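You operate a simulated robot arm through the tools that you are given. There is no shell and no other tool. Be economical: measure what you need, move in short steps, check, and stop when the job is done.

You run a simulated robot arm. Do the job below in one go: nothing can be reset, and whatever is moved stays where it is left.

JOB
Run the red sieve in the shaker for 5 seconds.
Fine: lid back on and red knob to LOCK; switch off when it has stopped; sieve, knob and dial stay so.

Only the result counts: the job must be done as asked and must still hold three seconds after the hand-in. Knocking over, shifting, dropping, spilling or breaking anything else fails it. A push-on lid holds only when it is set on centred and level and pressed home; a screw cap is set on level and turned clockwise until tight.

ROBOT AND FRAMES
A 6-joint arm with a two-finger parallel gripper, fixed in place. Base frame: the origin is at the foot of the arm, x ahead of it, y to its left, z up. Units: mm, rad, N and s.
With the tool pointing down near the work surface it reaches from about 140 to 580 mm from the base axis. Its first joint turns from -1.152 to 1.152 rad. Payload 2.1 kg.
Tool frame: the origin (TCP) lies between the finger pads and is the grasp point; the fingertips stand 30 mm ahead of it; z points along the fingers, y is the line along which they close. The gripper opens to 94 mm. The fingers are 28 mm wide and 10 mm thick; the gripper's body (50 by 96 mm) begins 55 mm behind the TCP.
Orientation is told as [roll, pitch, yaw] about the base's x, y, z axes, in that order, counted from this pose: with the fingers straight down and closing along the base's y, the tool's x points along the base's -x, its y along +y and its z along -z.

CONTROLS
- The arm moves only by the tool arm_command. Its argument "deltas" is one flat list of numbers, 7 for each row, row after row: the gripper command, from -1 (shut) to 1 (fully open), values between in proportion, then the shift along the tool's x, y, z in units of 30 mm (1.0 is 30 mm), then the turn, a rotation vector about the tool's x, y, z in units of 4 degrees (1.0 is 4 degrees). In form: [fingers, dx, dy, dz, ax, ay, az, fingers, dx, dy, dz, ax, ay, az, ...]. A call has 1 to 10 rows; each row shifts and turns the commanded pose from where the row before left it, along the tool's axes as they then stand. A call with a number of a shift or a turn outside -1 to 1 is refused whole. Rows are played at 5 a second. More than 50 mm and 0.15 rad between two rows, or a gripper value outside its range, and nothing of the call is played. Where a pose cannot be reached the arm comes as near as it can. A force on the tool above 40 N (or 10 N above the force at the start of the call, whichever is more), or a blocked arm, ends the call early, and 0.2 s more pass. Each finger travels about 72 mm/s and halts on what it meets, pressing with about 21 N; the grip force reading is that of the motor and also rises with nothing between the fingers. The clock runs only during rows and for 0.2 s after the last one: add rows that do not move to give the fingers time. The reply holds the time, the measured pose of the TCP, the force on the tool along the base axes, the opening and the grip force, in the units named above and with some noise, with the torque about the TCP (base axes, N m) and any sound that the robot's microphone picked up.
- Cameras (640 x 400 px; columns grow to the right, rows downward): "scene" is fixed at [61.2, -372.7, 497.6]; the picture's right is [0.74, -0.67, 0.00], its down [-0.30, -0.33, -0.89] and it looks along [0.60, 0.67, -0.45] (base axes); focal length 250 px, centre (320, 200). "wrist" rides on the gripper at [76, 14, -102] in the tool frame; the picture's right is [-0.18, 0.98, 0.00], its down [-0.75, -0.14, -0.64] and it looks along [-0.63, -0.12, 0.77] (tool axes); focal length 243 px, centre (320, 200). There is no depth. A picture from a camera that has moved, and an enlarged one, comes with that camera's place and axes in the base frame and with its lens.
- snapshot(camera): a new picture of that camera. No time passes.
- close_up(camera, box): a new picture of the part [left, top, right, bottom] of that camera's present view, enlarged. No time passes.
- close_job(): hands the job in; it is judged then, once.

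Work in short steps. Places have to be worked out from the pictures, the camera data and where the tool is seen: move nearer, look again, correct. Check each grasp and each placing, and mend what went wrong. You have 120 turns and 76 pictures in all, those below and enlarged ones among them. Open the gripper and draw the arm clear of the work before you hand the job in, unless the task says otherwise; then end with one line.

The tools are called after "Request:" by a JSON object that holds its "method" and its "body". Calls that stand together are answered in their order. arm_command: Moves the arm, as the interface text tells. Its arguments: {"type":"object","properties":{"deltas":{"type":"array"}},"required":["deltas"]} The other tools are called the same way: snapshot (camera) takes a picture; close_up (camera, box) takes an enlarged picture of a part of a camera's view; close_job () hands the job in.

At the start:

```text
t: 0.0
ee_pos: [383.6, -25.6, 417.7]
orientation: [0.001, 0.001, -0.002]
force: [0.1, -0.6, 0.1]
moment: [0.0, 0.01, 0.03]
opening: 94.1
grip_force: 0.1
```

scene: 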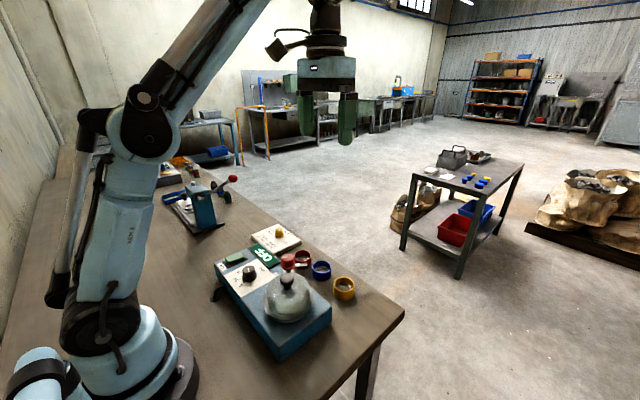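
wrist: 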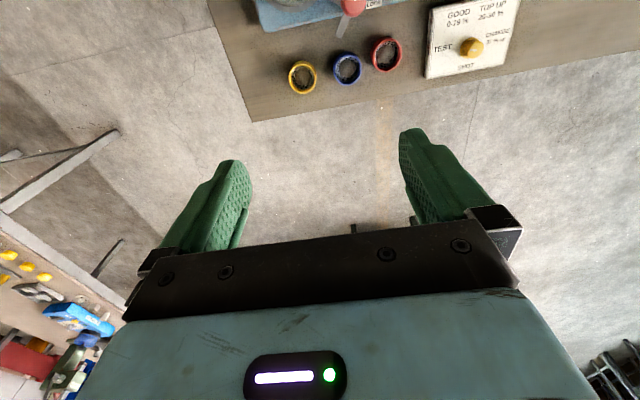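

I start by looking closer at the shaker and the sieves.

Request:
{"method": "close_up", "body": {"camera": "scene", "box": [200, 210, 380, 370]}}

Request:
{"method": "close_up", "body": {"camera": "wrist", "box": [240, 0, 540, 120]}}

Request:
{"method": "close_up", "body": {"camera": "scene", "box": [140, 150, 260, 240]}}

```text
2.50 times, centred on (290, 290) of scene
camera zoom: at [61.2, -372.7, 497.6], right [0.74, -0.67, 0.0], down [-0.3, -0.33, -0.89], along [0.6, 0.67, -0.45], focal length 626 px, centre (395, -25)
```

zoom: 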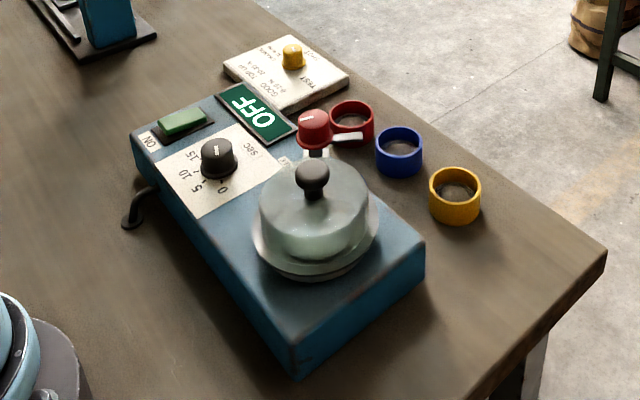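

```text
2.13 times, centred on (390, 60) of wrist
camera zoom: at [306.5, -9.8, 519.8], right [0.18, 0.98, 0.0], down [0.75, -0.14, 0.64], along [0.63, -0.12, -0.77], focal length 518 px, centre (171, 499)
```

zoom: 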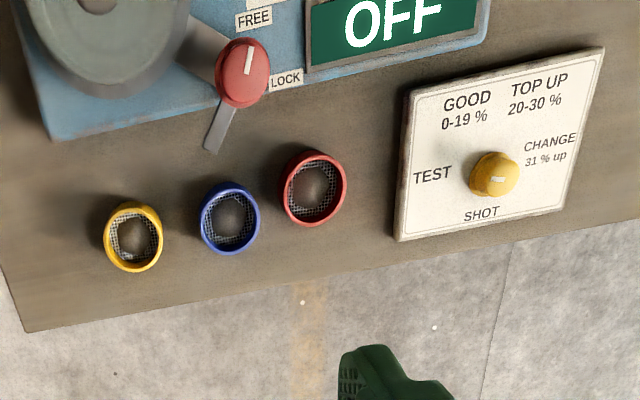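

```text
4.44 times, centred on (200, 195) of scene
camera zoom: at [61.2, -372.7, 497.6], right [0.74, -0.67, 0.0], down [-0.3, -0.33, -0.89], along [0.6, 0.67, -0.45], focal length 1112 px, centre (853, 222)
```

zoom: 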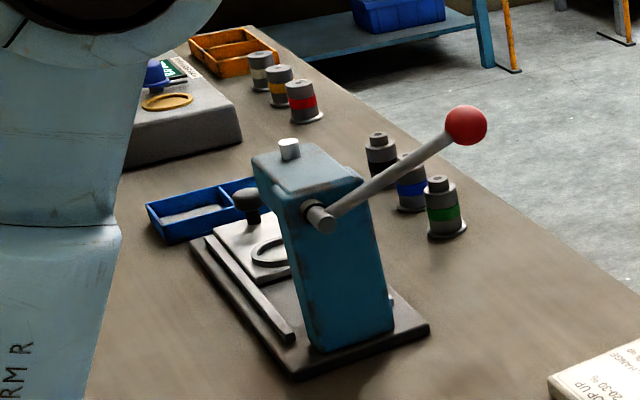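

The red sieve lies around (408, 93) on the table (z≈0); the shaker is nearer the base at x≈200–340. I draw the arm back so that the wrist camera sees the shaker from above.

Request:
{"method": "arm_command", "body": {"deltas": [1, 0.9, 0, 0, 0, 0, 0, 1, 0.9, 0, 0, 0, 0, 0, 1, 0.9, 0, 0, 0, 0, 0, 1, 0.9, 0, 0, 0, 0, 0, 1, 0.9, 0, 0, 0, 0, 0, 1, 0, 0, 0, 0, 0, 0]}}

Request:
{"method": "snapshot", "body": {"camera": "wrist"}}

```text
t: 1.4
ee_pos: [246.4, -25.2, 416.9]
orientation: [0.001, 0.001, -0.001]
force: [-0.3, 0.0, 0.3]
moment: [0.02, 0.02, -0.01]
opening: 94.1
grip_force: 0.2
```

```text
70 pictures are left
camera wrist: at [170.8, -9.1, 519.7], right [0.18, 0.98, 0.0], down [0.75, -0.14, 0.64], along [0.63, -0.12, -0.77], focal length 243 px, centre (320, 200)
```

wrist: 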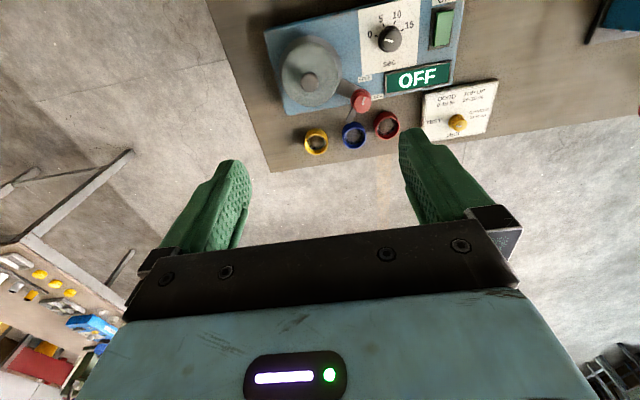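

Request:
{"method": "close_up", "body": {"camera": "wrist", "box": [250, 0, 506, 160]}}

```text
2.50 times, centred on (378, 80) of wrist
camera zoom: at [170.8, -9.1, 519.7], right [0.18, 0.98, 0.0], down [0.75, -0.14, 0.64], along [0.63, -0.12, -0.77], focal length 606 px, centre (175, 500)
```

zoom: 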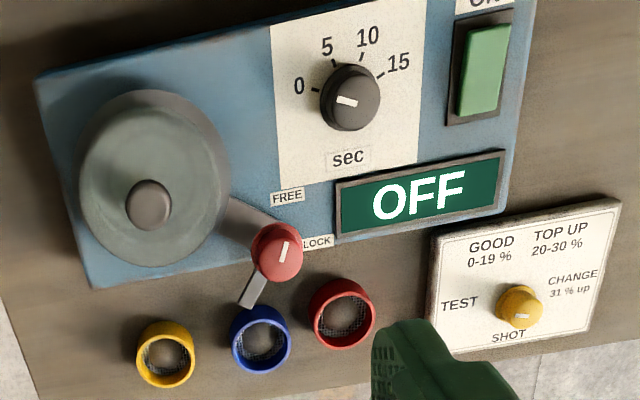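

The lid knob is near (265, −44) with its top at z≈125, and the red knob points to FREE with its tail off the lid. I descend partway over the lid and look again.

Request:
{"method": "arm_command", "body": {"deltas": [1, -0.16, -0.16, 1, 0, 0, 0, 1, -0.16, -0.16, 1, 0, 0, 0, 1, -0.16, -0.16, 1, 0, 0, 0, 1, -0.15, -0.15, 1, 0, 0, 0, 1, 0, 0, 1, 0, 0, 0, 1, 0, 0, 0.8, 0, 0, 0, 1, 0, 0, 0.6, 0, 0, 0, 1, 0, 0, 0, 0, 0, 0]}}

Request:
{"method": "snapshot", "body": {"camera": "wrist"}}

Request:
{"method": "close_up", "body": {"camera": "scene", "box": [200, 210, 380, 370]}}

```text
t: 3.2
ee_pos: [265.5, -45.5, 224.9]
orientation: [0.001, 0.0, -0.001]
force: [-0.7, 0.3, -0.2]
moment: [-0.05, -0.05, -0.04]
opening: 94.0
grip_force: 0.0
```

```text
68 pictures are left
camera wrist: at [188.7, -28.2, 327.1], right [0.18, 0.98, 0.0], down [0.75, -0.14, 0.64], along [0.63, -0.12, -0.77], focal length 243 px, centre (320, 200)
```

wrist: 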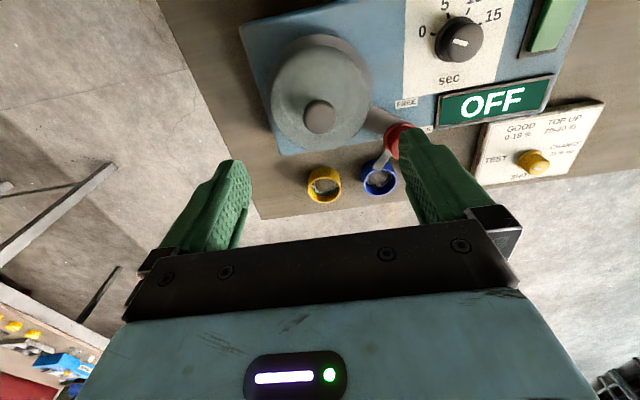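

```text
2.50 times, centred on (290, 290) of scene
camera zoom: at [61.2, -372.7, 497.6], right [0.74, -0.67, 0.0], down [-0.3, -0.33, -0.89], along [0.6, 0.67, -0.45], focal length 626 px, centre (395, -25)
```

zoom: 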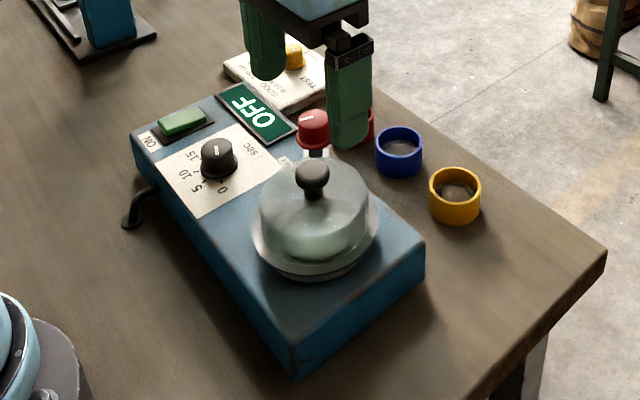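

The lid knob appears at (263, −43), top z≈115–125. I correct and descend to TCP z≈150, then check height with the scene camera.

Request:
{"method": "arm_command", "body": {"deltas": [1, 0.08, 0.08, 1, 0, 0, 0, 1, 0, 0, 0.9, 0, 0, 0, 1, 0, 0, 0.6, 0, 0, 0, 0.2, 0, 0, 0, 0, 0, 0, 0.2, 0, 0, 0, 0, 0, 0]}}

Request:
{"method": "close_up", "body": {"camera": "wrist", "box": [220, 20, 420, 220]}}

Request:
{"method": "close_up", "body": {"camera": "scene", "box": [250, 220, 350, 340]}}

```text
t: 4.4
ee_pos: [265.4, -41.8, 150.0]
orientation: [0.0, -0.001, 0.0]
force: [-0.4, -0.9, -0.8]
moment: [-0.01, 0.03, 0.01]
opening: 56.2
grip_force: 0.1
```

```text
2.00 times, centred on (320, 120) of wrist
camera zoom: at [188.8, -26.2, 252.8], right [0.18, 0.98, 0.0], down [0.75, -0.14, 0.64], along [0.63, -0.12, -0.77], focal length 485 px, centre (320, 360)
```

zoom: 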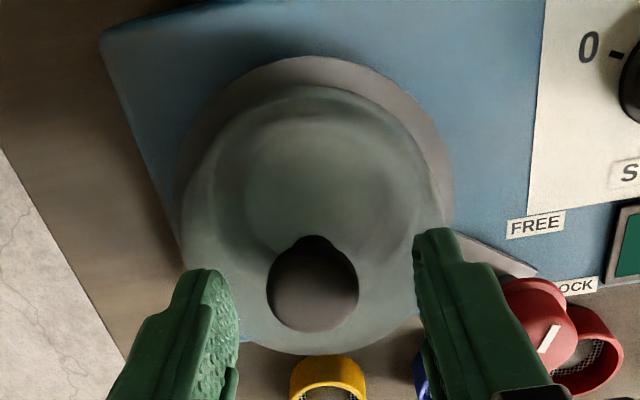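

```text
3.33 times, centred on (300, 280) of scene
camera zoom: at [61.2, -372.7, 497.6], right [0.74, -0.67, 0.0], down [-0.3, -0.33, -0.89], along [0.6, 0.67, -0.45], focal length 834 px, centre (387, -67)
```

zoom: 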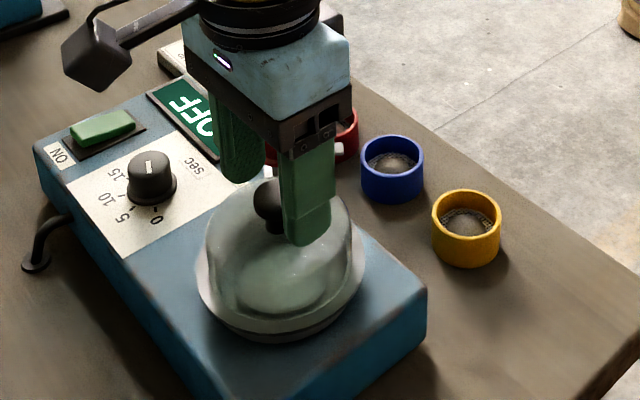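

The knob is centred between the fingers (about y −43.5), top roughly z≈122. I go down 18 mm and close.

Request:
{"method": "arm_command", "body": {"deltas": [0.2, 0, -0.05, 0.3, 0, 0, 0, 0.2, 0, 0, 0.3, 0, 0, 0, 0.2, 0, 0, 0, 0, 0, 0, -1, 0, 0, 0, 0, 0, 0, -1, 0, 0, 0, 0, 0, 0, -1, 0, 0, 0, 0, 0, 0]}}

Request:
{"method": "close_up", "body": {"camera": "wrist", "box": [220, 20, 420, 220]}}

Request:
{"method": "close_up", "body": {"camera": "scene", "box": [250, 220, 350, 340]}}

```text
t: 5.0
ee_pos: [264.4, -43.3, 135.5]
orientation: [-0.001, 0.005, 0.001]
force: [-2.5, 1.3, 11.7]
moment: [-0.03, -0.11, 0.04]
opening: 56.0
grip_force: 0.1
stopped in row 3: the force on the tool passed its limit at 74 N (the readings are from after the stop); the commanded pose is now the measured one
```

```text
2.00 times, centred on (320, 120) of wrist
camera zoom: at [189.1, -27.4, 239.3], right [0.18, 0.98, 0.0], down [0.76, -0.14, 0.64], along [0.63, -0.12, -0.77], focal length 485 px, centre (320, 360)
```

zoom: 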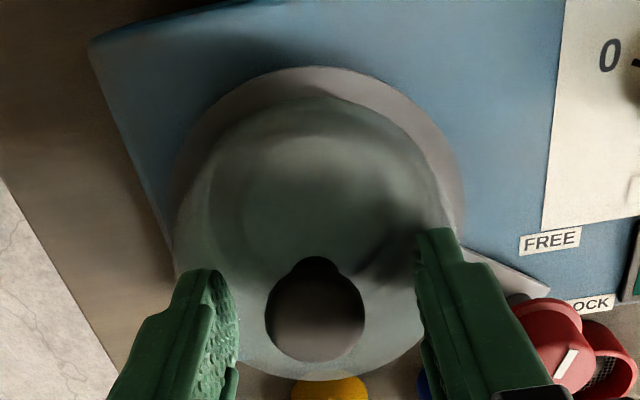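

```text
3.33 times, centred on (300, 280) of scene
camera zoom: at [61.1, -372.7, 497.7], right [0.74, -0.67, 0.0], down [-0.3, -0.33, -0.89], along [0.6, 0.67, -0.45], focal length 834 px, centre (387, -67)
```

zoom: 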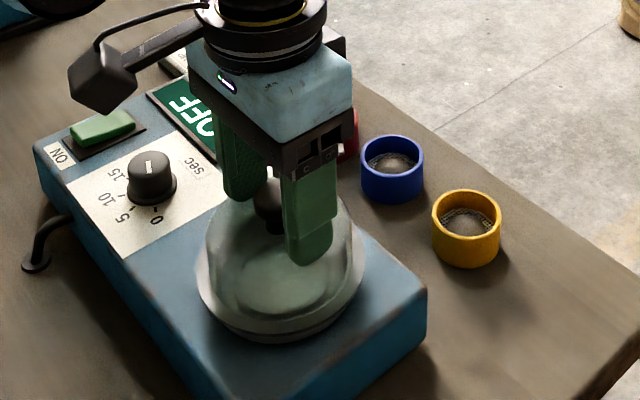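

The tips touched the dome at z≈105. I lift 3 mm and close on the knob.

Request:
{"method": "arm_command", "body": {"deltas": [0.2, 0, 0, -0.12, 0, 0, 0, -1, 0, 0, 0, 0, 0, 0, -1, 0, 0, 0, 0, 0, 0, -1, 0, 0, 0, 0, 0, 0, -1, 0, 0, 0, 0, 0, 0]}}

Request:
{"method": "close_up", "body": {"camera": "scene", "box": [250, 220, 350, 340]}}

```text
t: 6.2
ee_pos: [264.8, -43.2, 138.3]
orientation: [0.001, 0.007, 0.001]
force: [-0.6, -0.2, 0.9]
moment: [0.01, 0.0, 0.0]
opening: 27.0
grip_force: 21.2
heard: snap
```

```text
3.33 times, centred on (300, 280) of scene
camera zoom: at [61.2, -372.7, 497.6], right [0.74, -0.67, 0.0], down [-0.3, -0.33, -0.89], along [0.6, 0.67, -0.45], focal length 834 px, centre (387, -67)
```

zoom: 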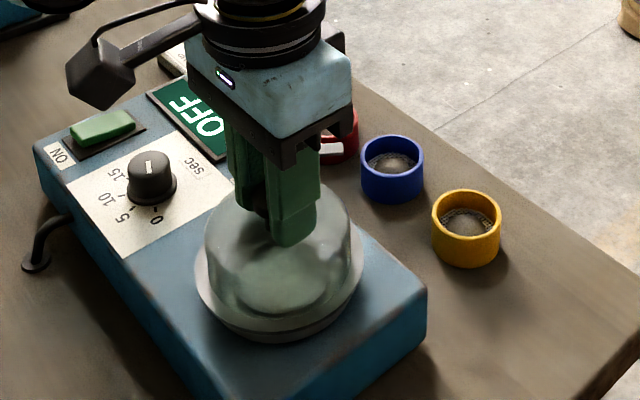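

Gripped at 27 mm with the lid seated at TCP (264.8, −43.2, 138.3). Now a slow vertical lift.

Request:
{"method": "arm_command", "body": {"deltas": [-1, 0, 0, -0.2, 0, 0, 0, -1, 0, 0, -0.3, 0, 0, 0, -1, 0, 0, -0.5, 0, 0, 0, -1, 0, 0, -0.8, 0, 0, 0, -1, 0, 0, -1, 0, 0, 0, -1, 0, 0, 0, 0, 0, 0]}}

Request:
{"method": "close_up", "body": {"camera": "scene", "box": [220, 180, 380, 340]}}

```text
t: 7.6
ee_pos: [265.1, -44.9, 221.5]
orientation: [-0.001, 0.006, 0.001]
force: [0.3, 0.2, -0.4]
moment: [0.0, 0.03, -0.01]
opening: 0.0
grip_force: 21.3
```

```text
2.50 times, centred on (300, 260) of scene
camera zoom: at [61.2, -372.7, 497.6], right [0.74, -0.67, 0.0], down [-0.3, -0.33, -0.89], along [0.6, 0.67, -0.45], focal length 626 px, centre (370, 50)
```

zoom: 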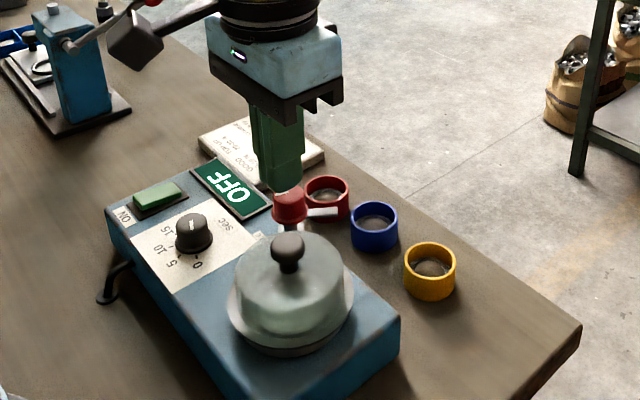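

The fingers slipped off; the lid stayed. Before pulling again I check whether the latch is really free, looking closely at the red knob.

Request:
{"method": "close_up", "body": {"camera": "scene", "box": [275, 240, 325, 290]}}

Request:
{"method": "close_up", "body": {"camera": "wrist", "box": [250, 10, 450, 180]}}

```text
8.00 times, centred on (300, 265) of scene
camera zoom: at [61.2, -372.7, 497.6], right [0.74, -0.67, 0.0], down [-0.3, -0.33, -0.89], along [0.6, 0.67, -0.45], focal length 2002 px, centre (480, -320)
```

zoom: 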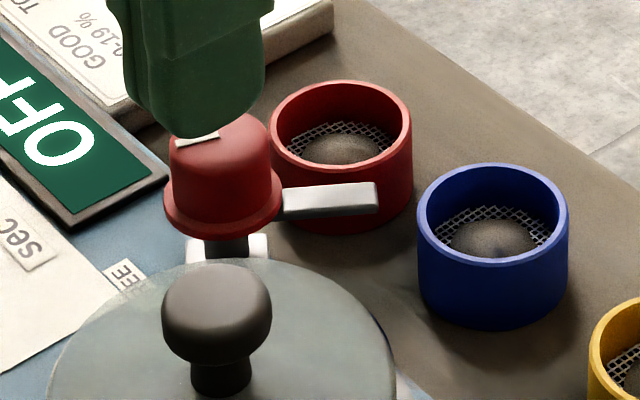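

```text
2.35 times, centred on (350, 95) of wrist
camera zoom: at [188.9, -28.3, 325.5], right [0.18, 0.98, 0.0], down [0.76, -0.14, 0.64], along [0.63, -0.12, -0.77], focal length 571 px, centre (249, 447)
```

zoom: 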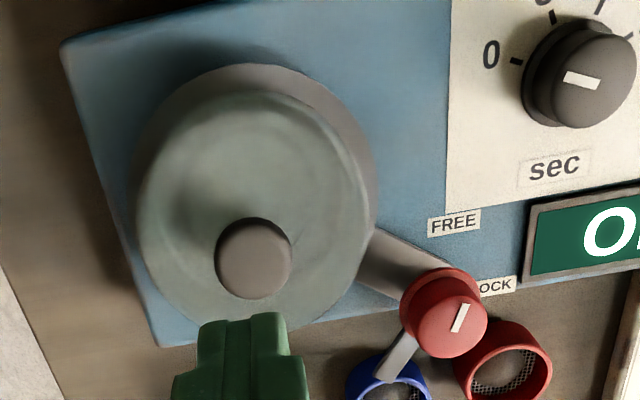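

The pointer is at FREE, so the lid merely holds by its push fit. I go back down with a deeper grip and lift in tiny steps while watching the force.

Request:
{"method": "arm_command", "body": {"deltas": [0, 0, 0.05, 0, 0, 0, 0, 0, 0, 0, 0, 0, 0, 0, 0, 0, 0, 0.8, 0, 0, 0, 0, 0, 0, 1, 0, 0, 0, 0, 0, 0, 1, 0, 0, 0, 0, 0, 0, 0, 0, 0, 0]}}

```text
t: 9.0
ee_pos: [263.2, -42.7, 138.8]
orientation: [0.0, 0.004, 0.001]
force: [-0.1, 0.2, -0.2]
moment: [-0.02, 0.03, 0.0]
opening: 47.0
grip_force: 0.1
```

Request:
{"method": "arm_command", "body": {"deltas": [0, -0.05, 0, 0.05, 0, -0.08, 0, 0, 0, 0, 0.05, 0, 0, 0, 0, 0, 0, 0.05, 0, 0, 0, 0, 0, 0, 0.05, 0, 0, 0, 0, 0, 0, 0, 0, 0, 0]}}

```text
t: 9.9
ee_pos: [265.5, -41.9, 135.5]
orientation: [-0.001, 0.008, -0.002]
force: [-0.8, -1.6, 9.0]
moment: [0.04, -0.03, 0.06]
opening: 47.0
grip_force: 0.0
heard: snap
stopped in row 4: the force on the tool passed its limit at 47 N (the readings are from after the stop); the commanded pose is now the measured one
```

Contact at TCP z≈135.5 and a snap (lid seated). I grip right here and lift about 1 mm per row.

Request:
{"method": "arm_command", "body": {"deltas": [-1, 0, 0, -0.02, 0, 0, 0, -1, 0, 0, 0, 0, 0, 0, -1, 0, 0, 0, 0, 0, 0, -1, 0, 0, -0.04, 0, 0, 0, -1, 0, 0, -0.04, 0, 0, 0, -1, 0, 0, -0.04, 0, 0, 0]}}

```text
t: 11.3
ee_pos: [264.4, -41.8, 140.3]
orientation: [-0.001, 0.004, 0.0]
force: [-0.9, 0.1, -1.5]
moment: [-0.02, -0.02, 0.02]
opening: 26.9
grip_force: 21.4
heard: snap
```

A snap and only −1.5 N on the tool: the lid may be loose now. I check by picture.

Request:
{"method": "close_up", "body": {"camera": "scene", "box": [250, 230, 350, 330]}}

```text
4.00 times, centred on (300, 280) of scene
camera zoom: at [61.2, -372.7, 497.6], right [0.74, -0.67, 0.0], down [-0.3, -0.33, -0.89], along [0.6, 0.67, -0.45], focal length 1001 px, centre (400, -120)
```

zoom: 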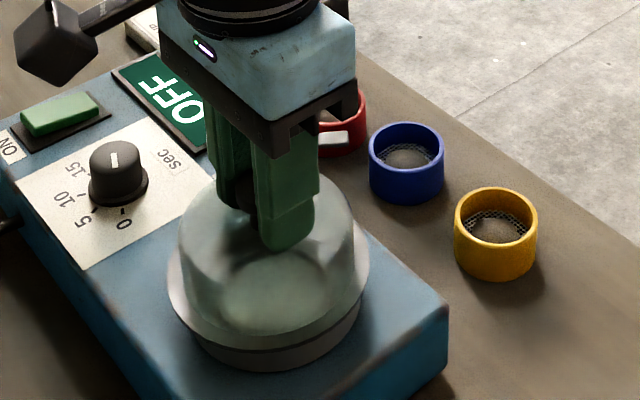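

The lid now stands a little above its base ring. I continue lifting gently.

Request:
{"method": "arm_command", "body": {"deltas": [-1, 0, 0, -0.1, 0, 0, 0, -1, 0, 0, -0.15, 0, 0, 0, -1, 0, 0, -0.2, 0, 0, 0, -1, 0, 0, -0.25, 0, 0, 0, -1, 0, 0, -0.3, 0, 0, 0, -1, 0, 0, -0.3, 0, 0, 0, -1, 0, 0, -0.3, 0, 0, 0, -1, 0, 0, 0, 0, 0, 0]}}

Request:
{"method": "close_up", "body": {"camera": "scene", "box": [220, 180, 380, 340]}}

```text
t: 13.1
ee_pos: [265.2, -42.3, 188.4]
orientation: [0.002, 0.007, -0.002]
force: [0.2, 0.6, -1.4]
moment: [-0.02, 0.01, -0.01]
opening: 27.0
grip_force: 20.9
```

```text
2.50 times, centred on (300, 260) of scene
camera zoom: at [61.2, -372.7, 497.6], right [0.74, -0.67, 0.0], down [-0.3, -0.33, -0.89], along [0.6, 0.67, -0.45], focal length 626 px, centre (370, 50)
```

zoom: 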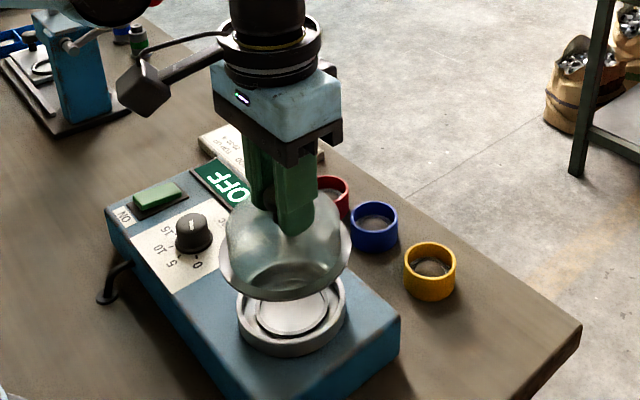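

The lid is off. I raise it and carry it over the shaker to the free table area around (250, 285).

Request:
{"method": "arm_command", "body": {"deltas": [-1, 0, 0, -0.4, 0, 0, 0, -1, 0, 0.3, -0.7, 0, 0, 0, -1, 0, 0.6, -0.7, 0, 0, 0, -1, 0.05, 0.8, 0, 0, 0, 0, -1, 0.1, 0.9, 0, 0, 0, 0, -1, 0.1, 0.9, 0, 0, 0, 0, -1, 0.1, 0.9, 0, 0, 0, 0, -1, 0.1, 0.9, 0, 0, 0, 0, -1, 0, 0.8, 0, 0, 0, 0, -1, 0, 0.5, 0, 0, 0, 0]}}

Request:
{"method": "snapshot", "body": {"camera": "wrist"}}

Request:
{"method": "snapshot", "body": {"camera": "scene"}}

```text
t: 15.3
ee_pos: [251.8, 157.3, 242.8]
orientation: [-0.001, 0.005, -0.002]
force: [-0.4, 0.0, -0.9]
moment: [0.02, 0.0, 0.04]
opening: 27.1
grip_force: 21.4
```

```text
56 pictures are left
camera wrist: at [176.6, 173.6, 345.8], right [0.19, 0.98, 0.0], down [0.76, -0.14, 0.64], along [0.63, -0.12, -0.77], focal length 243 px, centre (320, 200)
```

wrist: 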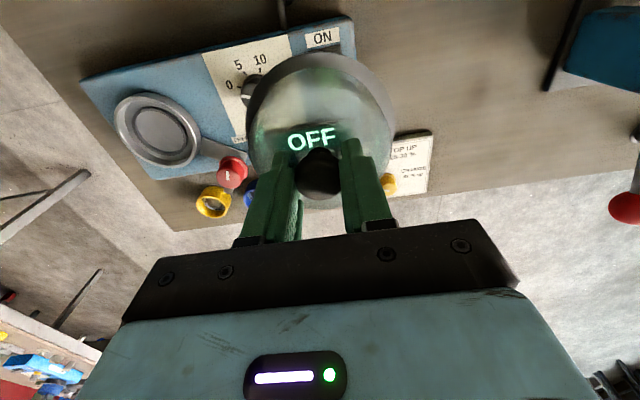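

```text
55 pictures are left
```

scene: 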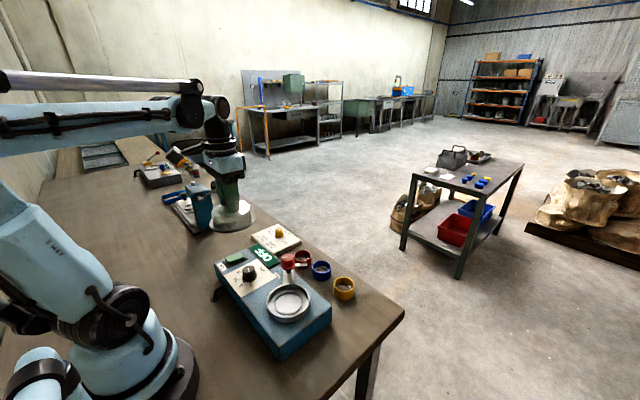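

Table is clear around (245, 300). I move there and descend to z≈110 first.

Request:
{"method": "arm_command", "body": {"deltas": [-1, 0, 0.7, 0, 0, 0, 0, -1, 0, 0.9, 0, 0, 0, 0, -1, 0, 0.9, 0, 0, 0, 0, -1, 0, 0.9, 0, 0, 0, 0, -1, 0, 0.9, 0, 0, 0, 0, -1, 0, 0.4, 0.7, 0, 0, 0, -1, 0, 0, 1, 0, 0, 0, -1, 0, 0, 1, 0, 0, 0, -1, 0, 0, 1, 0, 0, 0, -1, 0, 0, 0.6, 0, 0, 0]}}

Request:
{"method": "close_up", "body": {"camera": "scene", "box": [120, 130, 280, 250]}}

```text
t: 17.5
ee_pos: [250.8, 296.4, 112.0]
orientation: [0.001, 0.003, 0.0]
force: [0.0, -0.6, -1.8]
moment: [0.01, 0.01, 0.02]
opening: 26.8
grip_force: 20.6
```

```text
3.33 times, centred on (200, 190) of scene
camera zoom: at [61.2, -372.7, 497.7], right [0.74, -0.67, 0.0], down [-0.3, -0.33, -0.89], along [0.6, 0.67, -0.45], focal length 834 px, centre (720, 233)
```

zoom: 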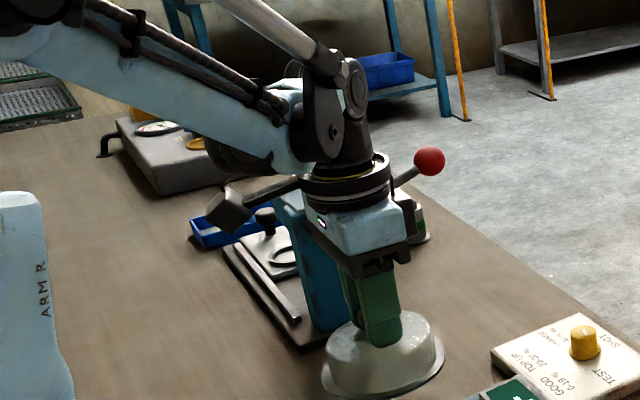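

I lower gently until the rim touches the table.

Request:
{"method": "arm_command", "body": {"deltas": [-1, 0, 0, 0.25, 0, 0, 0, -1, 0, 0, 0.25, 0, 0, 0, -1, 0, 0, 0.2, 0, 0, 0, -1, 0, 0, 0.2, 0, 0, 0, -1, 0, 0, 0.15, 0, 0, 0, -1, 0, 0, 0, 0, 0, 0]}}

Request:
{"method": "close_up", "body": {"camera": "scene", "box": [120, 130, 280, 250]}}

```text
t: 18.9
ee_pos: [251.9, 298.0, 81.9]
orientation: [0.001, 0.006, 0.001]
force: [-0.3, 0.1, -0.8]
moment: [0.03, 0.02, -0.01]
opening: 27.2
grip_force: 21.4
```

```text
3.33 times, centred on (200, 190) of scene
camera zoom: at [61.2, -372.7, 497.7], right [0.74, -0.67, 0.0], down [-0.3, -0.33, -0.89], along [0.6, 0.67, -0.45], focal length 834 px, centre (720, 233)
```

zoom: 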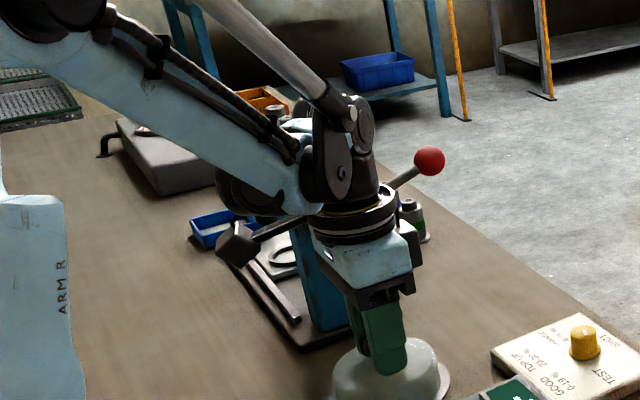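

Request:
{"method": "arm_command", "body": {"deltas": [-1, 0, 0, 0.1, 0, 0, 0, -1, 0, 0, 0.1, 0, 0, 0, -1, 0, 0, 0.1, 0, 0, 0, -1, 0, 0, 0.1, 0, 0, 0, -1, 0, 0, 0.1, 0, 0, 0, -1, 0, 0, 0.1, 0, 0, 0, -1, 0, 0, 0.1, 0, 0, 0]}}

```text
t: 20.5
ee_pos: [251.8, 297.1, 63.8]
orientation: [-0.002, 0.008, 0.0]
force: [-0.6, -1.1, 10.8]
moment: [0.27, -0.28, -0.05]
opening: 27.3
grip_force: 21.0
stopped in row 7: the force on the tool passed its limit at 54 N (the readings are from after the stop); the commanded pose is now the measured one
```

The rim rests on the table at TCP z≈64. I release and rise.

Request:
{"method": "arm_command", "body": {"deltas": [-0.4, 0, 0, -0.03, 0, 0, 0, 0.1, 0, 0, 0, 0, 0, 0, 0.1, 0, 0, -0.3, 0, 0, 0, 0.1, 0, 0, -1, 0, 0, 0, 0.1, 0, 0, -1, 0, 0, 0, 0.1, 0, 0, -1, 0, 0, 0, 0.1, 0, 0, -1, 0, 0, 0, 0.1, 0, 0, -1, 0, 0, 0]}}

Request:
{"method": "snapshot", "body": {"camera": "wrist"}}

```text
t: 22.3
ee_pos: [255.1, 299.8, 223.0]
orientation: [-0.002, 0.007, -0.001]
force: [0.4, 0.3, 0.2]
moment: [0.0, -0.02, -0.02]
opening: 51.9
grip_force: 0.1
```

```text
52 pictures are left
camera wrist: at [179.9, 316.5, 326.7], right [0.18, 0.98, 0.0], down [0.76, -0.14, 0.64], along [0.63, -0.12, -0.77], focal length 243 px, centre (320, 200)
```

wrist: 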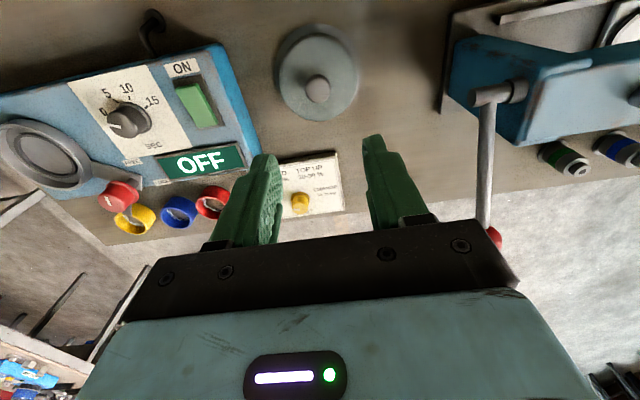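

The lid stands safely. Now I move over the red sieve at about (404, 93), then turn so that the fingers close along x, away from the blue sieve.

Request:
{"method": "arm_command", "body": {"deltas": [1, -0.62, -0.86, 0, 0, 0, 0, 1, -0.62, -0.86, 0, 0, 0, 0, 1, -0.62, -0.86, 0, 0, 0, 0, 1, -0.62, -0.86, 0, 0, 0, 0, 1, -0.62, -0.86, 0, 0, 0, 0, 1, -0.62, -0.86, 0, 0, 0, 0, 1, -0.62, -0.86, 0, 0, 0, 0, 1, -0.62, -0.86, 0, 0, 0, 0, 1, 0, 0, 0, 0, 0, -1, 1, 0, 0, 0, 0, 0, -1]}}

Request:
{"method": "arm_command", "body": {"deltas": [1, 0, 0, 0, 0, 0, -1, 1, 0, 0, 0, 0, 0, -1, 1, 0, 0, 0, 0, 0, -1, 1, 0, 0, 0, 0, 0, -1, 1, 0, 0, 0, 0, 0, -1, 1, 0, 0, 0, 0, 0, -1, 1, 0, 0, 0, 0, 0, -1, 1, 0, 0, 0, 0, 0, -1, 1, 0, 0, 0, 0, 0, -1, 1, 0, 0, 0, 0, 0, -1]}}

Request:
{"method": "arm_command", "body": {"deltas": [1, 0, 0, 0, 0, 0, -1, 1, 0, 0, 0, 0, 0, -1, 1, 0, 0, 0, 0, 0, -1, 1, 0, 0, 0, 0, 0, -1, 1, 0, 0, 0, 0, 0, -1, 1, 0, 0, 0, 0, 0, -1, 1, 0, 0, 0, 0, 0, -1, 1, 0, 0, 0, 0, 0, -1, 1, 0, 0, 0, 0, 0, 0]}}

Request:
{"method": "snapshot", "body": {"camera": "wrist"}}

```text
t: 24.5
ee_pos: [402.7, 90.7, 222.2]
orientation: [0.0, 0.006, 0.139]
force: [0.9, 0.3, 0.8]
moment: [-0.01, -0.01, 0.02]
opening: 94.2
grip_force: 0.0
```

```text
t: 26.7
ee_pos: [403.0, 90.0, 222.9]
orientation: [0.004, 0.006, 0.838]
force: [0.4, -0.4, -0.1]
moment: [-0.01, 0.02, -0.03]
opening: 94.1
grip_force: 0.2
```

```text
t: 28.7
ee_pos: [400.3, 90.0, 222.3]
orientation: [0.004, 0.005, 1.396]
force: [-0.2, -0.1, -0.5]
moment: [0.03, 0.01, -0.01]
opening: 94.0
grip_force: 0.1
```

```text
51 pictures are left
camera wrist: at [374.2, 20.9, 325.2], right [-0.94, 0.35, 0.01], down [0.27, 0.72, 0.64], along [0.22, 0.6, -0.77], focal length 243 px, centre (320, 200)
```

wrist: 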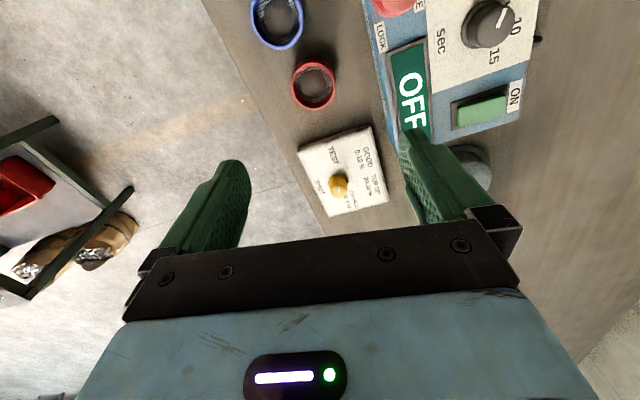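

The red sieve is at about (406, 91). I correct by 5 mm in x and descend to z≈105 for a last look.

Request:
{"method": "arm_command", "body": {"deltas": [1, -0.05, -0.16, 0.8, 0, 0, 0, 1, 0, 0, 1, 0, 0, 0, 1, 0, 0, 1, 0, 0, 0, 1, 0, 0, 1, 0, 0, 0, 1, 0, 0, 0, 0, 0, 0]}}

Request:
{"method": "snapshot", "body": {"camera": "wrist"}}

Request:
{"method": "close_up", "body": {"camera": "scene", "box": [240, 200, 380, 320]}}

```text
t: 29.9
ee_pos: [406.9, 91.9, 107.0]
orientation: [0.005, 0.004, 1.396]
force: [0.6, -0.7, 0.3]
moment: [0.05, 0.03, 0.02]
opening: 94.0
grip_force: 0.1
```

```text
50 pictures are left
camera wrist: at [379.5, 21.5, 210.7], right [-0.94, 0.35, 0.01], down [0.27, 0.72, 0.64], along [0.22, 0.6, -0.77], focal length 243 px, centre (320, 200)
```

wrist: 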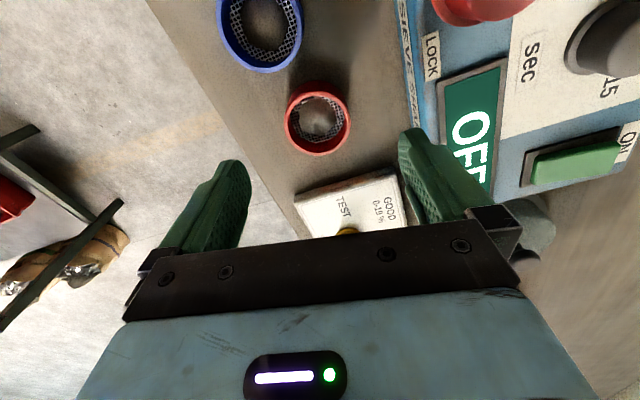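

```text
3.33 times, centred on (310, 260) of scene
camera zoom: at [61.2, -372.7, 497.6], right [0.74, -0.67, 0.0], down [-0.3, -0.33, -0.89], along [0.6, 0.67, -0.45], focal length 834 px, centre (353, 0)
```

zoom: 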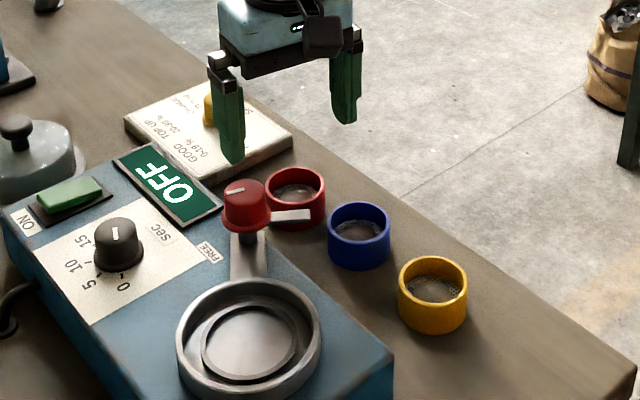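

The sieve is centred; a 2 mm correction in y, then down to TCP z≈40 and close gently.

Request:
{"method": "arm_command", "body": {"deltas": [1, 0.07, 0.03, 0.8, 0, 0, 0, 1, 0, 0, 0.8, 0, 0, 0, 1, 0, 0, 0.6, 0, 0, 0, 0.5, 0, 0, 0, 0, 0, 0, 0.3, 0, 0, 0, 0, 0, 0, -1, 0, 0, 0, 0, 0, 0, -1, 0, 0, 0, 0, 0, 0, -1, 0, 0, 0, 0, 0, 0]}}

Request:
{"method": "snapshot", "body": {"camera": "wrist"}}

Request:
{"method": "close_up", "body": {"camera": "scene", "box": [260, 210, 360, 310]}}

```text
t: 31.7
ee_pos: [403.5, 89.7, 42.8]
orientation: [0.005, 0.002, 1.396]
force: [-0.1, -0.4, 0.6]
moment: [0.03, -0.02, -0.01]
opening: 51.2
grip_force: 21.1
```

```text
48 pictures are left
camera wrist: at [376.5, 19.6, 145.6], right [-0.94, 0.35, 0.01], down [0.27, 0.72, 0.64], along [0.22, 0.6, -0.77], focal length 243 px, centre (320, 200)
```

wrist: 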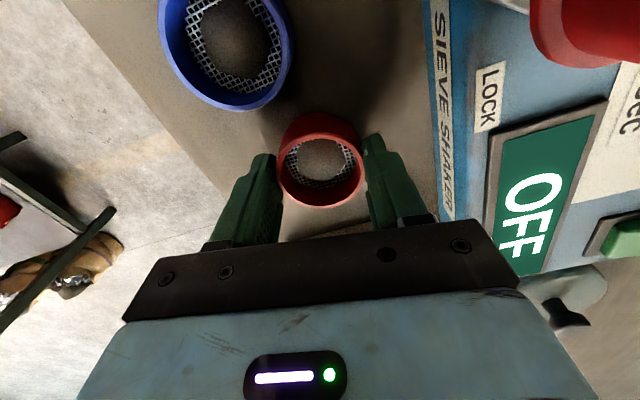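

```text
4.00 times, centred on (310, 260) of scene
camera zoom: at [61.2, -372.7, 497.6], right [0.74, -0.67, 0.0], down [-0.3, -0.33, -0.89], along [0.6, 0.67, -0.45], focal length 1001 px, centre (360, -40)
```

zoom: 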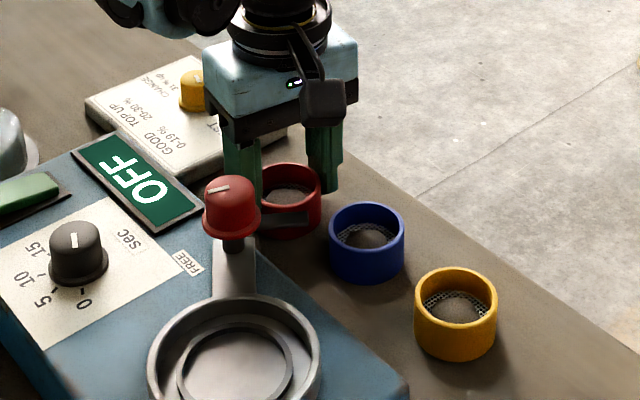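

Sieve gripped at 51 mm, level. I lift it slowly, straight up.

Request:
{"method": "arm_command", "body": {"deltas": [-1, 0, 0, -0.1, 0, 0, 0, -1, 0, 0, -0.3, 0, 0, 0, -1, 0, 0, -0.6, 0, 0, 0, -1, 0, 0, -0.8, 0, 0, 0, -1, 0, 0, -0.9, 0, 0, 0, -1, 0, 0, -0.9, 0, 0, 0, -1, 0, 0, -0.8, 0, 0, 0, -1, 0, 0, -0.5, 0, 0, 0, -1, 0, 0, 0, 0, 0, 0]}}

Request:
{"method": "close_up", "body": {"camera": "scene", "box": [240, 160, 380, 300]}}

```text
t: 33.7
ee_pos: [404.4, 89.5, 189.4]
orientation: [0.005, 0.002, 1.395]
force: [-0.3, -0.2, -1.8]
moment: [0.02, 0.0, -0.01]
opening: 51.2
grip_force: 20.5
```

```text
2.86 times, centred on (310, 230) of scene
camera zoom: at [61.2, -372.7, 497.6], right [0.74, -0.67, 0.0], down [-0.3, -0.33, -0.89], along [0.6, 0.67, -0.45], focal length 715 px, centre (349, 114)
```

zoom: 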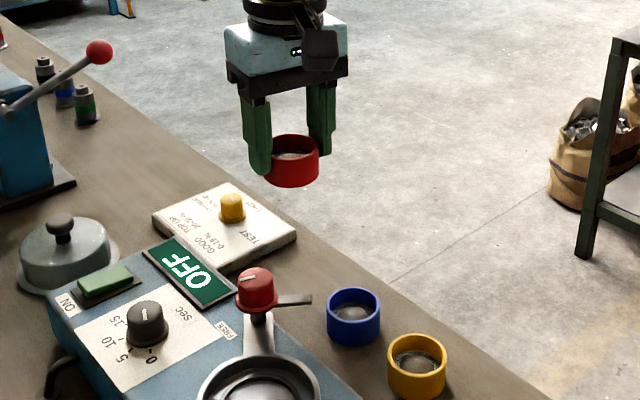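

Held. Now I carry it smoothly to above the cup (about (265, −42)).

Request:
{"method": "arm_command", "body": {"deltas": [-1, 0.25, 0.18, 0, 0, 0, 0, -1, 0.5, 0.37, 0, 0, 0, 0, -1, 0.7, 0.51, 0, 0, 0, 0, -1, 0.75, 0.55, 0, 0, 0, 0, -1, 0.75, 0.55, 0, 0, 0, 0, -1, 0.75, 0.55, 0, 0, 0, 0, -1, 0.65, 0.48, 0, 0, 0, 0, -1, 0.5, 0.37, 0, 0, 0, 0, -1, 0.29, 0.22, 0, 0, 0, 0, -1, 0, 0, 0, 0, 0, 0]}}

Request:
{"method": "snapshot", "body": {"camera": "wrist"}}

Request:
{"method": "close_up", "body": {"camera": "scene", "box": [220, 200, 360, 340]}}

```text
t: 35.9
ee_pos: [266.0, -42.9, 191.3]
orientation: [0.005, 0.004, 1.397]
force: [0.7, 0.0, -1.0]
moment: [0.02, 0.0, 0.0]
opening: 51.2
grip_force: 21.4
```

```text
45 pictures are left
camera wrist: at [238.7, -113.2, 293.9], right [-0.94, 0.35, 0.01], down [0.27, 0.72, 0.64], along [0.22, 0.6, -0.77], focal length 243 px, centre (320, 200)
```

wrist: 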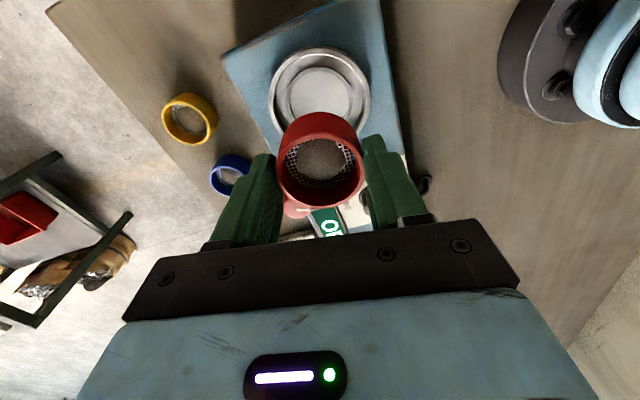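

```text
2.86 times, centred on (290, 270) of scene
camera zoom: at [61.2, -372.7, 497.6], right [0.74, -0.67, 0.0], down [-0.3, -0.33, -0.89], along [0.6, 0.67, -0.45], focal length 715 px, centre (406, 0)
```

zoom: 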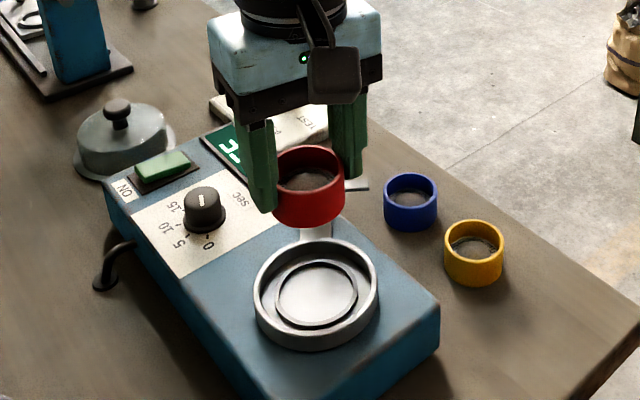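

I zoom in on the cup to judge the alignment before lowering.

Request:
{"method": "close_up", "body": {"camera": "wrist", "box": [240, 30, 400, 130]}}

```text
4.00 times, centred on (320, 80) of wrist
camera zoom: at [238.7, -113.2, 293.9], right [-0.94, 0.35, 0.01], down [0.27, 0.72, 0.64], along [0.22, 0.6, -0.77], focal length 970 px, centre (320, 680)
```

zoom: 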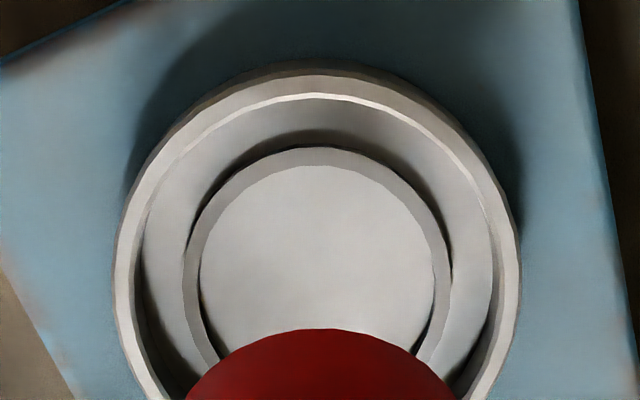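

Request:
{"method": "close_up", "body": {"camera": "wrist", "box": [256, 105, 384, 215]}}

```text
3.64 times, centred on (320, 160) of wrist
camera zoom: at [238.7, -113.2, 293.9], right [-0.94, 0.35, 0.01], down [0.27, 0.72, 0.64], along [0.22, 0.6, -0.77], focal length 882 px, centre (320, 346)
```

zoom: 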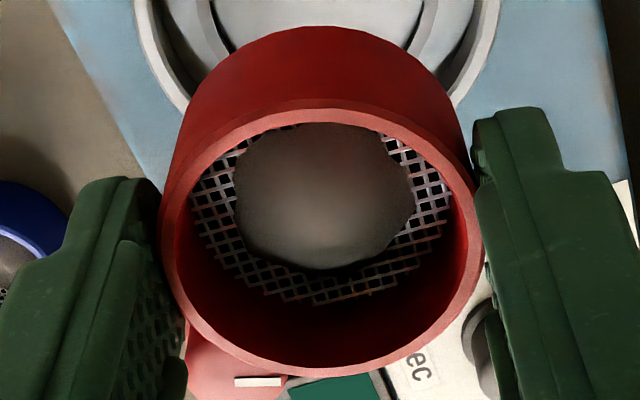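

Sieve centre sits about 3–5 mm farther from the camera than the cup. I shift 3 mm and lower the sieve to just above the ring, then compare at close range.

Request:
{"method": "arm_command", "body": {"deltas": [-1, 0.1, -0.01, 0.4, 0, 0, 0, -1, 0, 0, 0.5, 0, 0, 0, -1, 0, 0, 0.5, 0, 0, 0, -1, 0, 0, 0.3, 0, 0, 0, -1, 0, 0, 0, 0, 0, 0]}}

Request:
{"method": "close_up", "body": {"camera": "wrist", "box": [240, 60, 400, 220]}}

Request:
{"method": "close_up", "body": {"camera": "scene", "box": [250, 240, 330, 310]}}

```text
t: 37.1
ee_pos: [266.4, -47.5, 139.8]
orientation: [0.006, 0.004, 1.396]
force: [-0.5, -0.3, -0.3]
moment: [-0.01, 0.02, 0.0]
opening: 51.2
grip_force: 20.9
```

```text
2.50 times, centred on (320, 140) of wrist
camera zoom: at [238.5, -115.8, 243.2], right [-0.94, 0.35, 0.01], down [0.27, 0.72, 0.64], along [0.22, 0.6, -0.77], focal length 606 px, centre (320, 350)
```

zoom: 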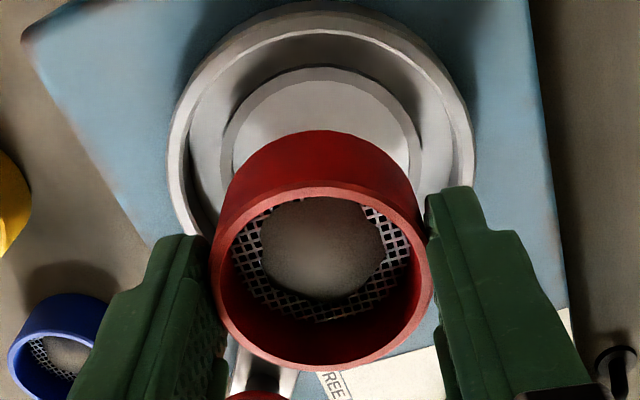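

```text
5.71 times, centred on (290, 275) of scene
camera zoom: at [61.2, -372.7, 497.6], right [0.74, -0.67, 0.0], down [-0.3, -0.33, -0.89], along [0.6, 0.67, -0.45], focal length 1430 px, centre (491, -229)
```

zoom: 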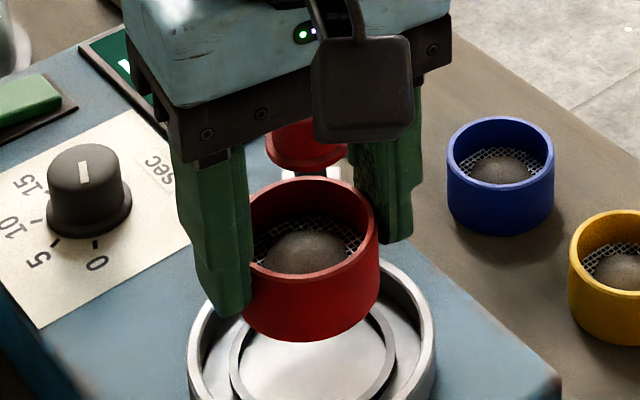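

Consistent solution: ring top at z≈70, lip at z≈60, cup centre about (266, −42), and the sieve is already aligned within ~1 mm. I lower 22 mm more and check.

Request:
{"method": "arm_command", "body": {"deltas": [-1, 0, 0, 0.3, 0, 0, 0, -1, 0, 0, 0.3, 0, 0, 0, -1, 0, 0, 0.15, 0, 0, 0, -1, 0, 0, 0, 0, 0, 0]}}

Request:
{"method": "close_up", "body": {"camera": "wrist", "box": [240, 60, 400, 220]}}

Request:
{"method": "close_up", "body": {"camera": "scene", "box": [250, 250, 330, 320]}}

```text
t: 38.1
ee_pos: [265.4, -46.4, 117.4]
orientation: [0.005, 0.003, 1.398]
force: [0.6, -1.2, -1.1]
moment: [0.0, 0.02, -0.01]
opening: 51.2
grip_force: 21.0
```

```text
2.50 times, centred on (320, 140) of wrist
camera zoom: at [238.2, -115.3, 220.0], right [-0.94, 0.35, 0.01], down [0.27, 0.72, 0.64], along [0.22, 0.6, -0.77], focal length 606 px, centre (320, 350)
```

zoom: 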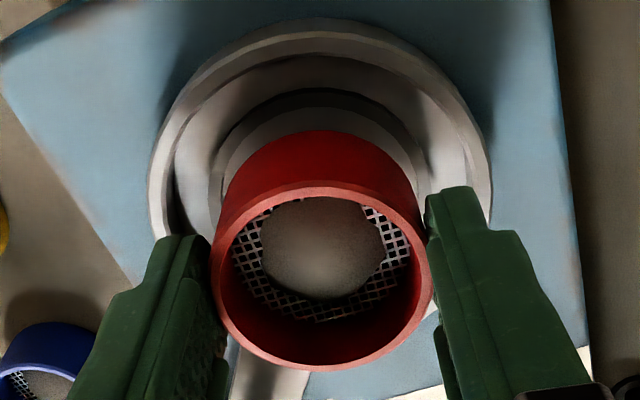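

```text
5.71 times, centred on (290, 285) of scene
camera zoom: at [61.2, -372.7, 497.6], right [0.74, -0.67, 0.0], down [-0.3, -0.33, -0.89], along [0.6, 0.67, -0.45], focal length 1430 px, centre (491, -286)
```

zoom: 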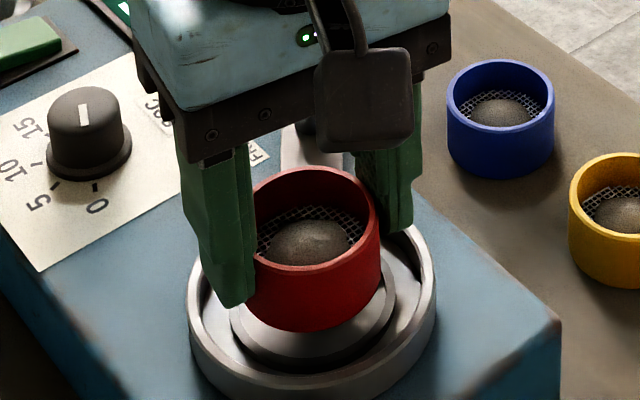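

Depth alignment agrees within 0.5 mm. I zoom once more to check the lateral offset.

Request:
{"method": "close_up", "body": {"camera": "wrist", "box": [276, 70, 366, 150]}}

```text
5.00 times, centred on (321, 110) of wrist
camera zoom: at [238.2, -115.3, 220.0], right [-0.94, 0.35, 0.01], down [0.27, 0.72, 0.64], along [0.22, 0.6, -0.77], focal length 1213 px, centre (315, 650)
```

zoom: 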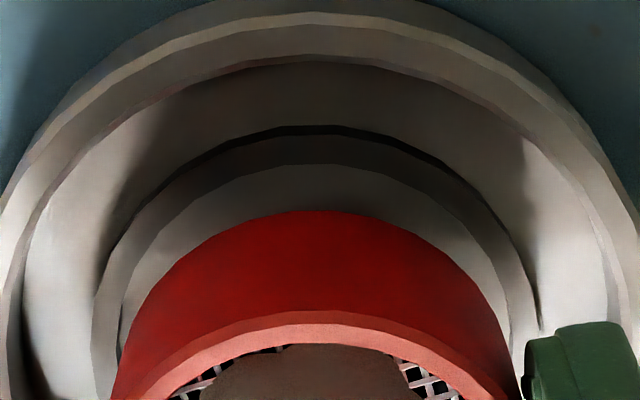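

Aligned within half a millimetre. I lower slowly until the sieve seats.

Request:
{"method": "arm_command", "body": {"deltas": [-1, -0.01, 0, 0.2, 0, 0, 0, -1, 0, 0, 0.15, 0, 0, 0, -1, 0, 0, 0.06, 0, 0, 0, -1, 0, 0, 0.06, 0, 0, 0, -1, 0, 0, 0.06, 0, 0, 0, -1, 0, 0, 0, 0, 0, 0]}}

Request:
{"method": "close_up", "body": {"camera": "wrist", "box": [276, 70, 366, 150]}}

```text
t: 39.5
ee_pos: [265.3, -45.4, 101.1]
orientation: [0.004, 0.003, 1.396]
force: [-2.4, -2.5, 17.3]
moment: [-0.08, 0.02, -0.11]
opening: 51.1
grip_force: 20.7
```

```text
5.00 times, centred on (321, 110) of wrist
camera zoom: at [238.9, -114.5, 204.4], right [-0.94, 0.35, 0.01], down [0.27, 0.72, 0.64], along [0.22, 0.6, -0.77], focal length 1213 px, centre (315, 650)
```

zoom: 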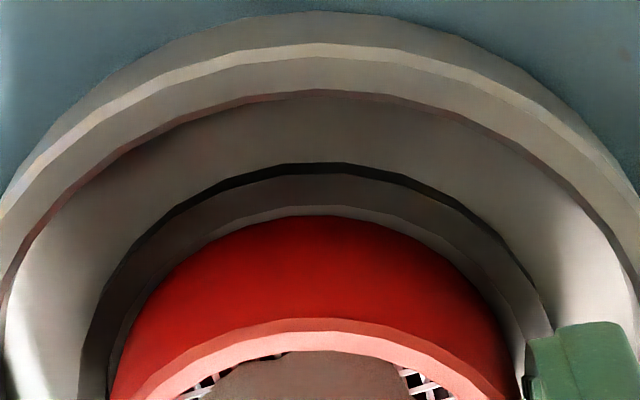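

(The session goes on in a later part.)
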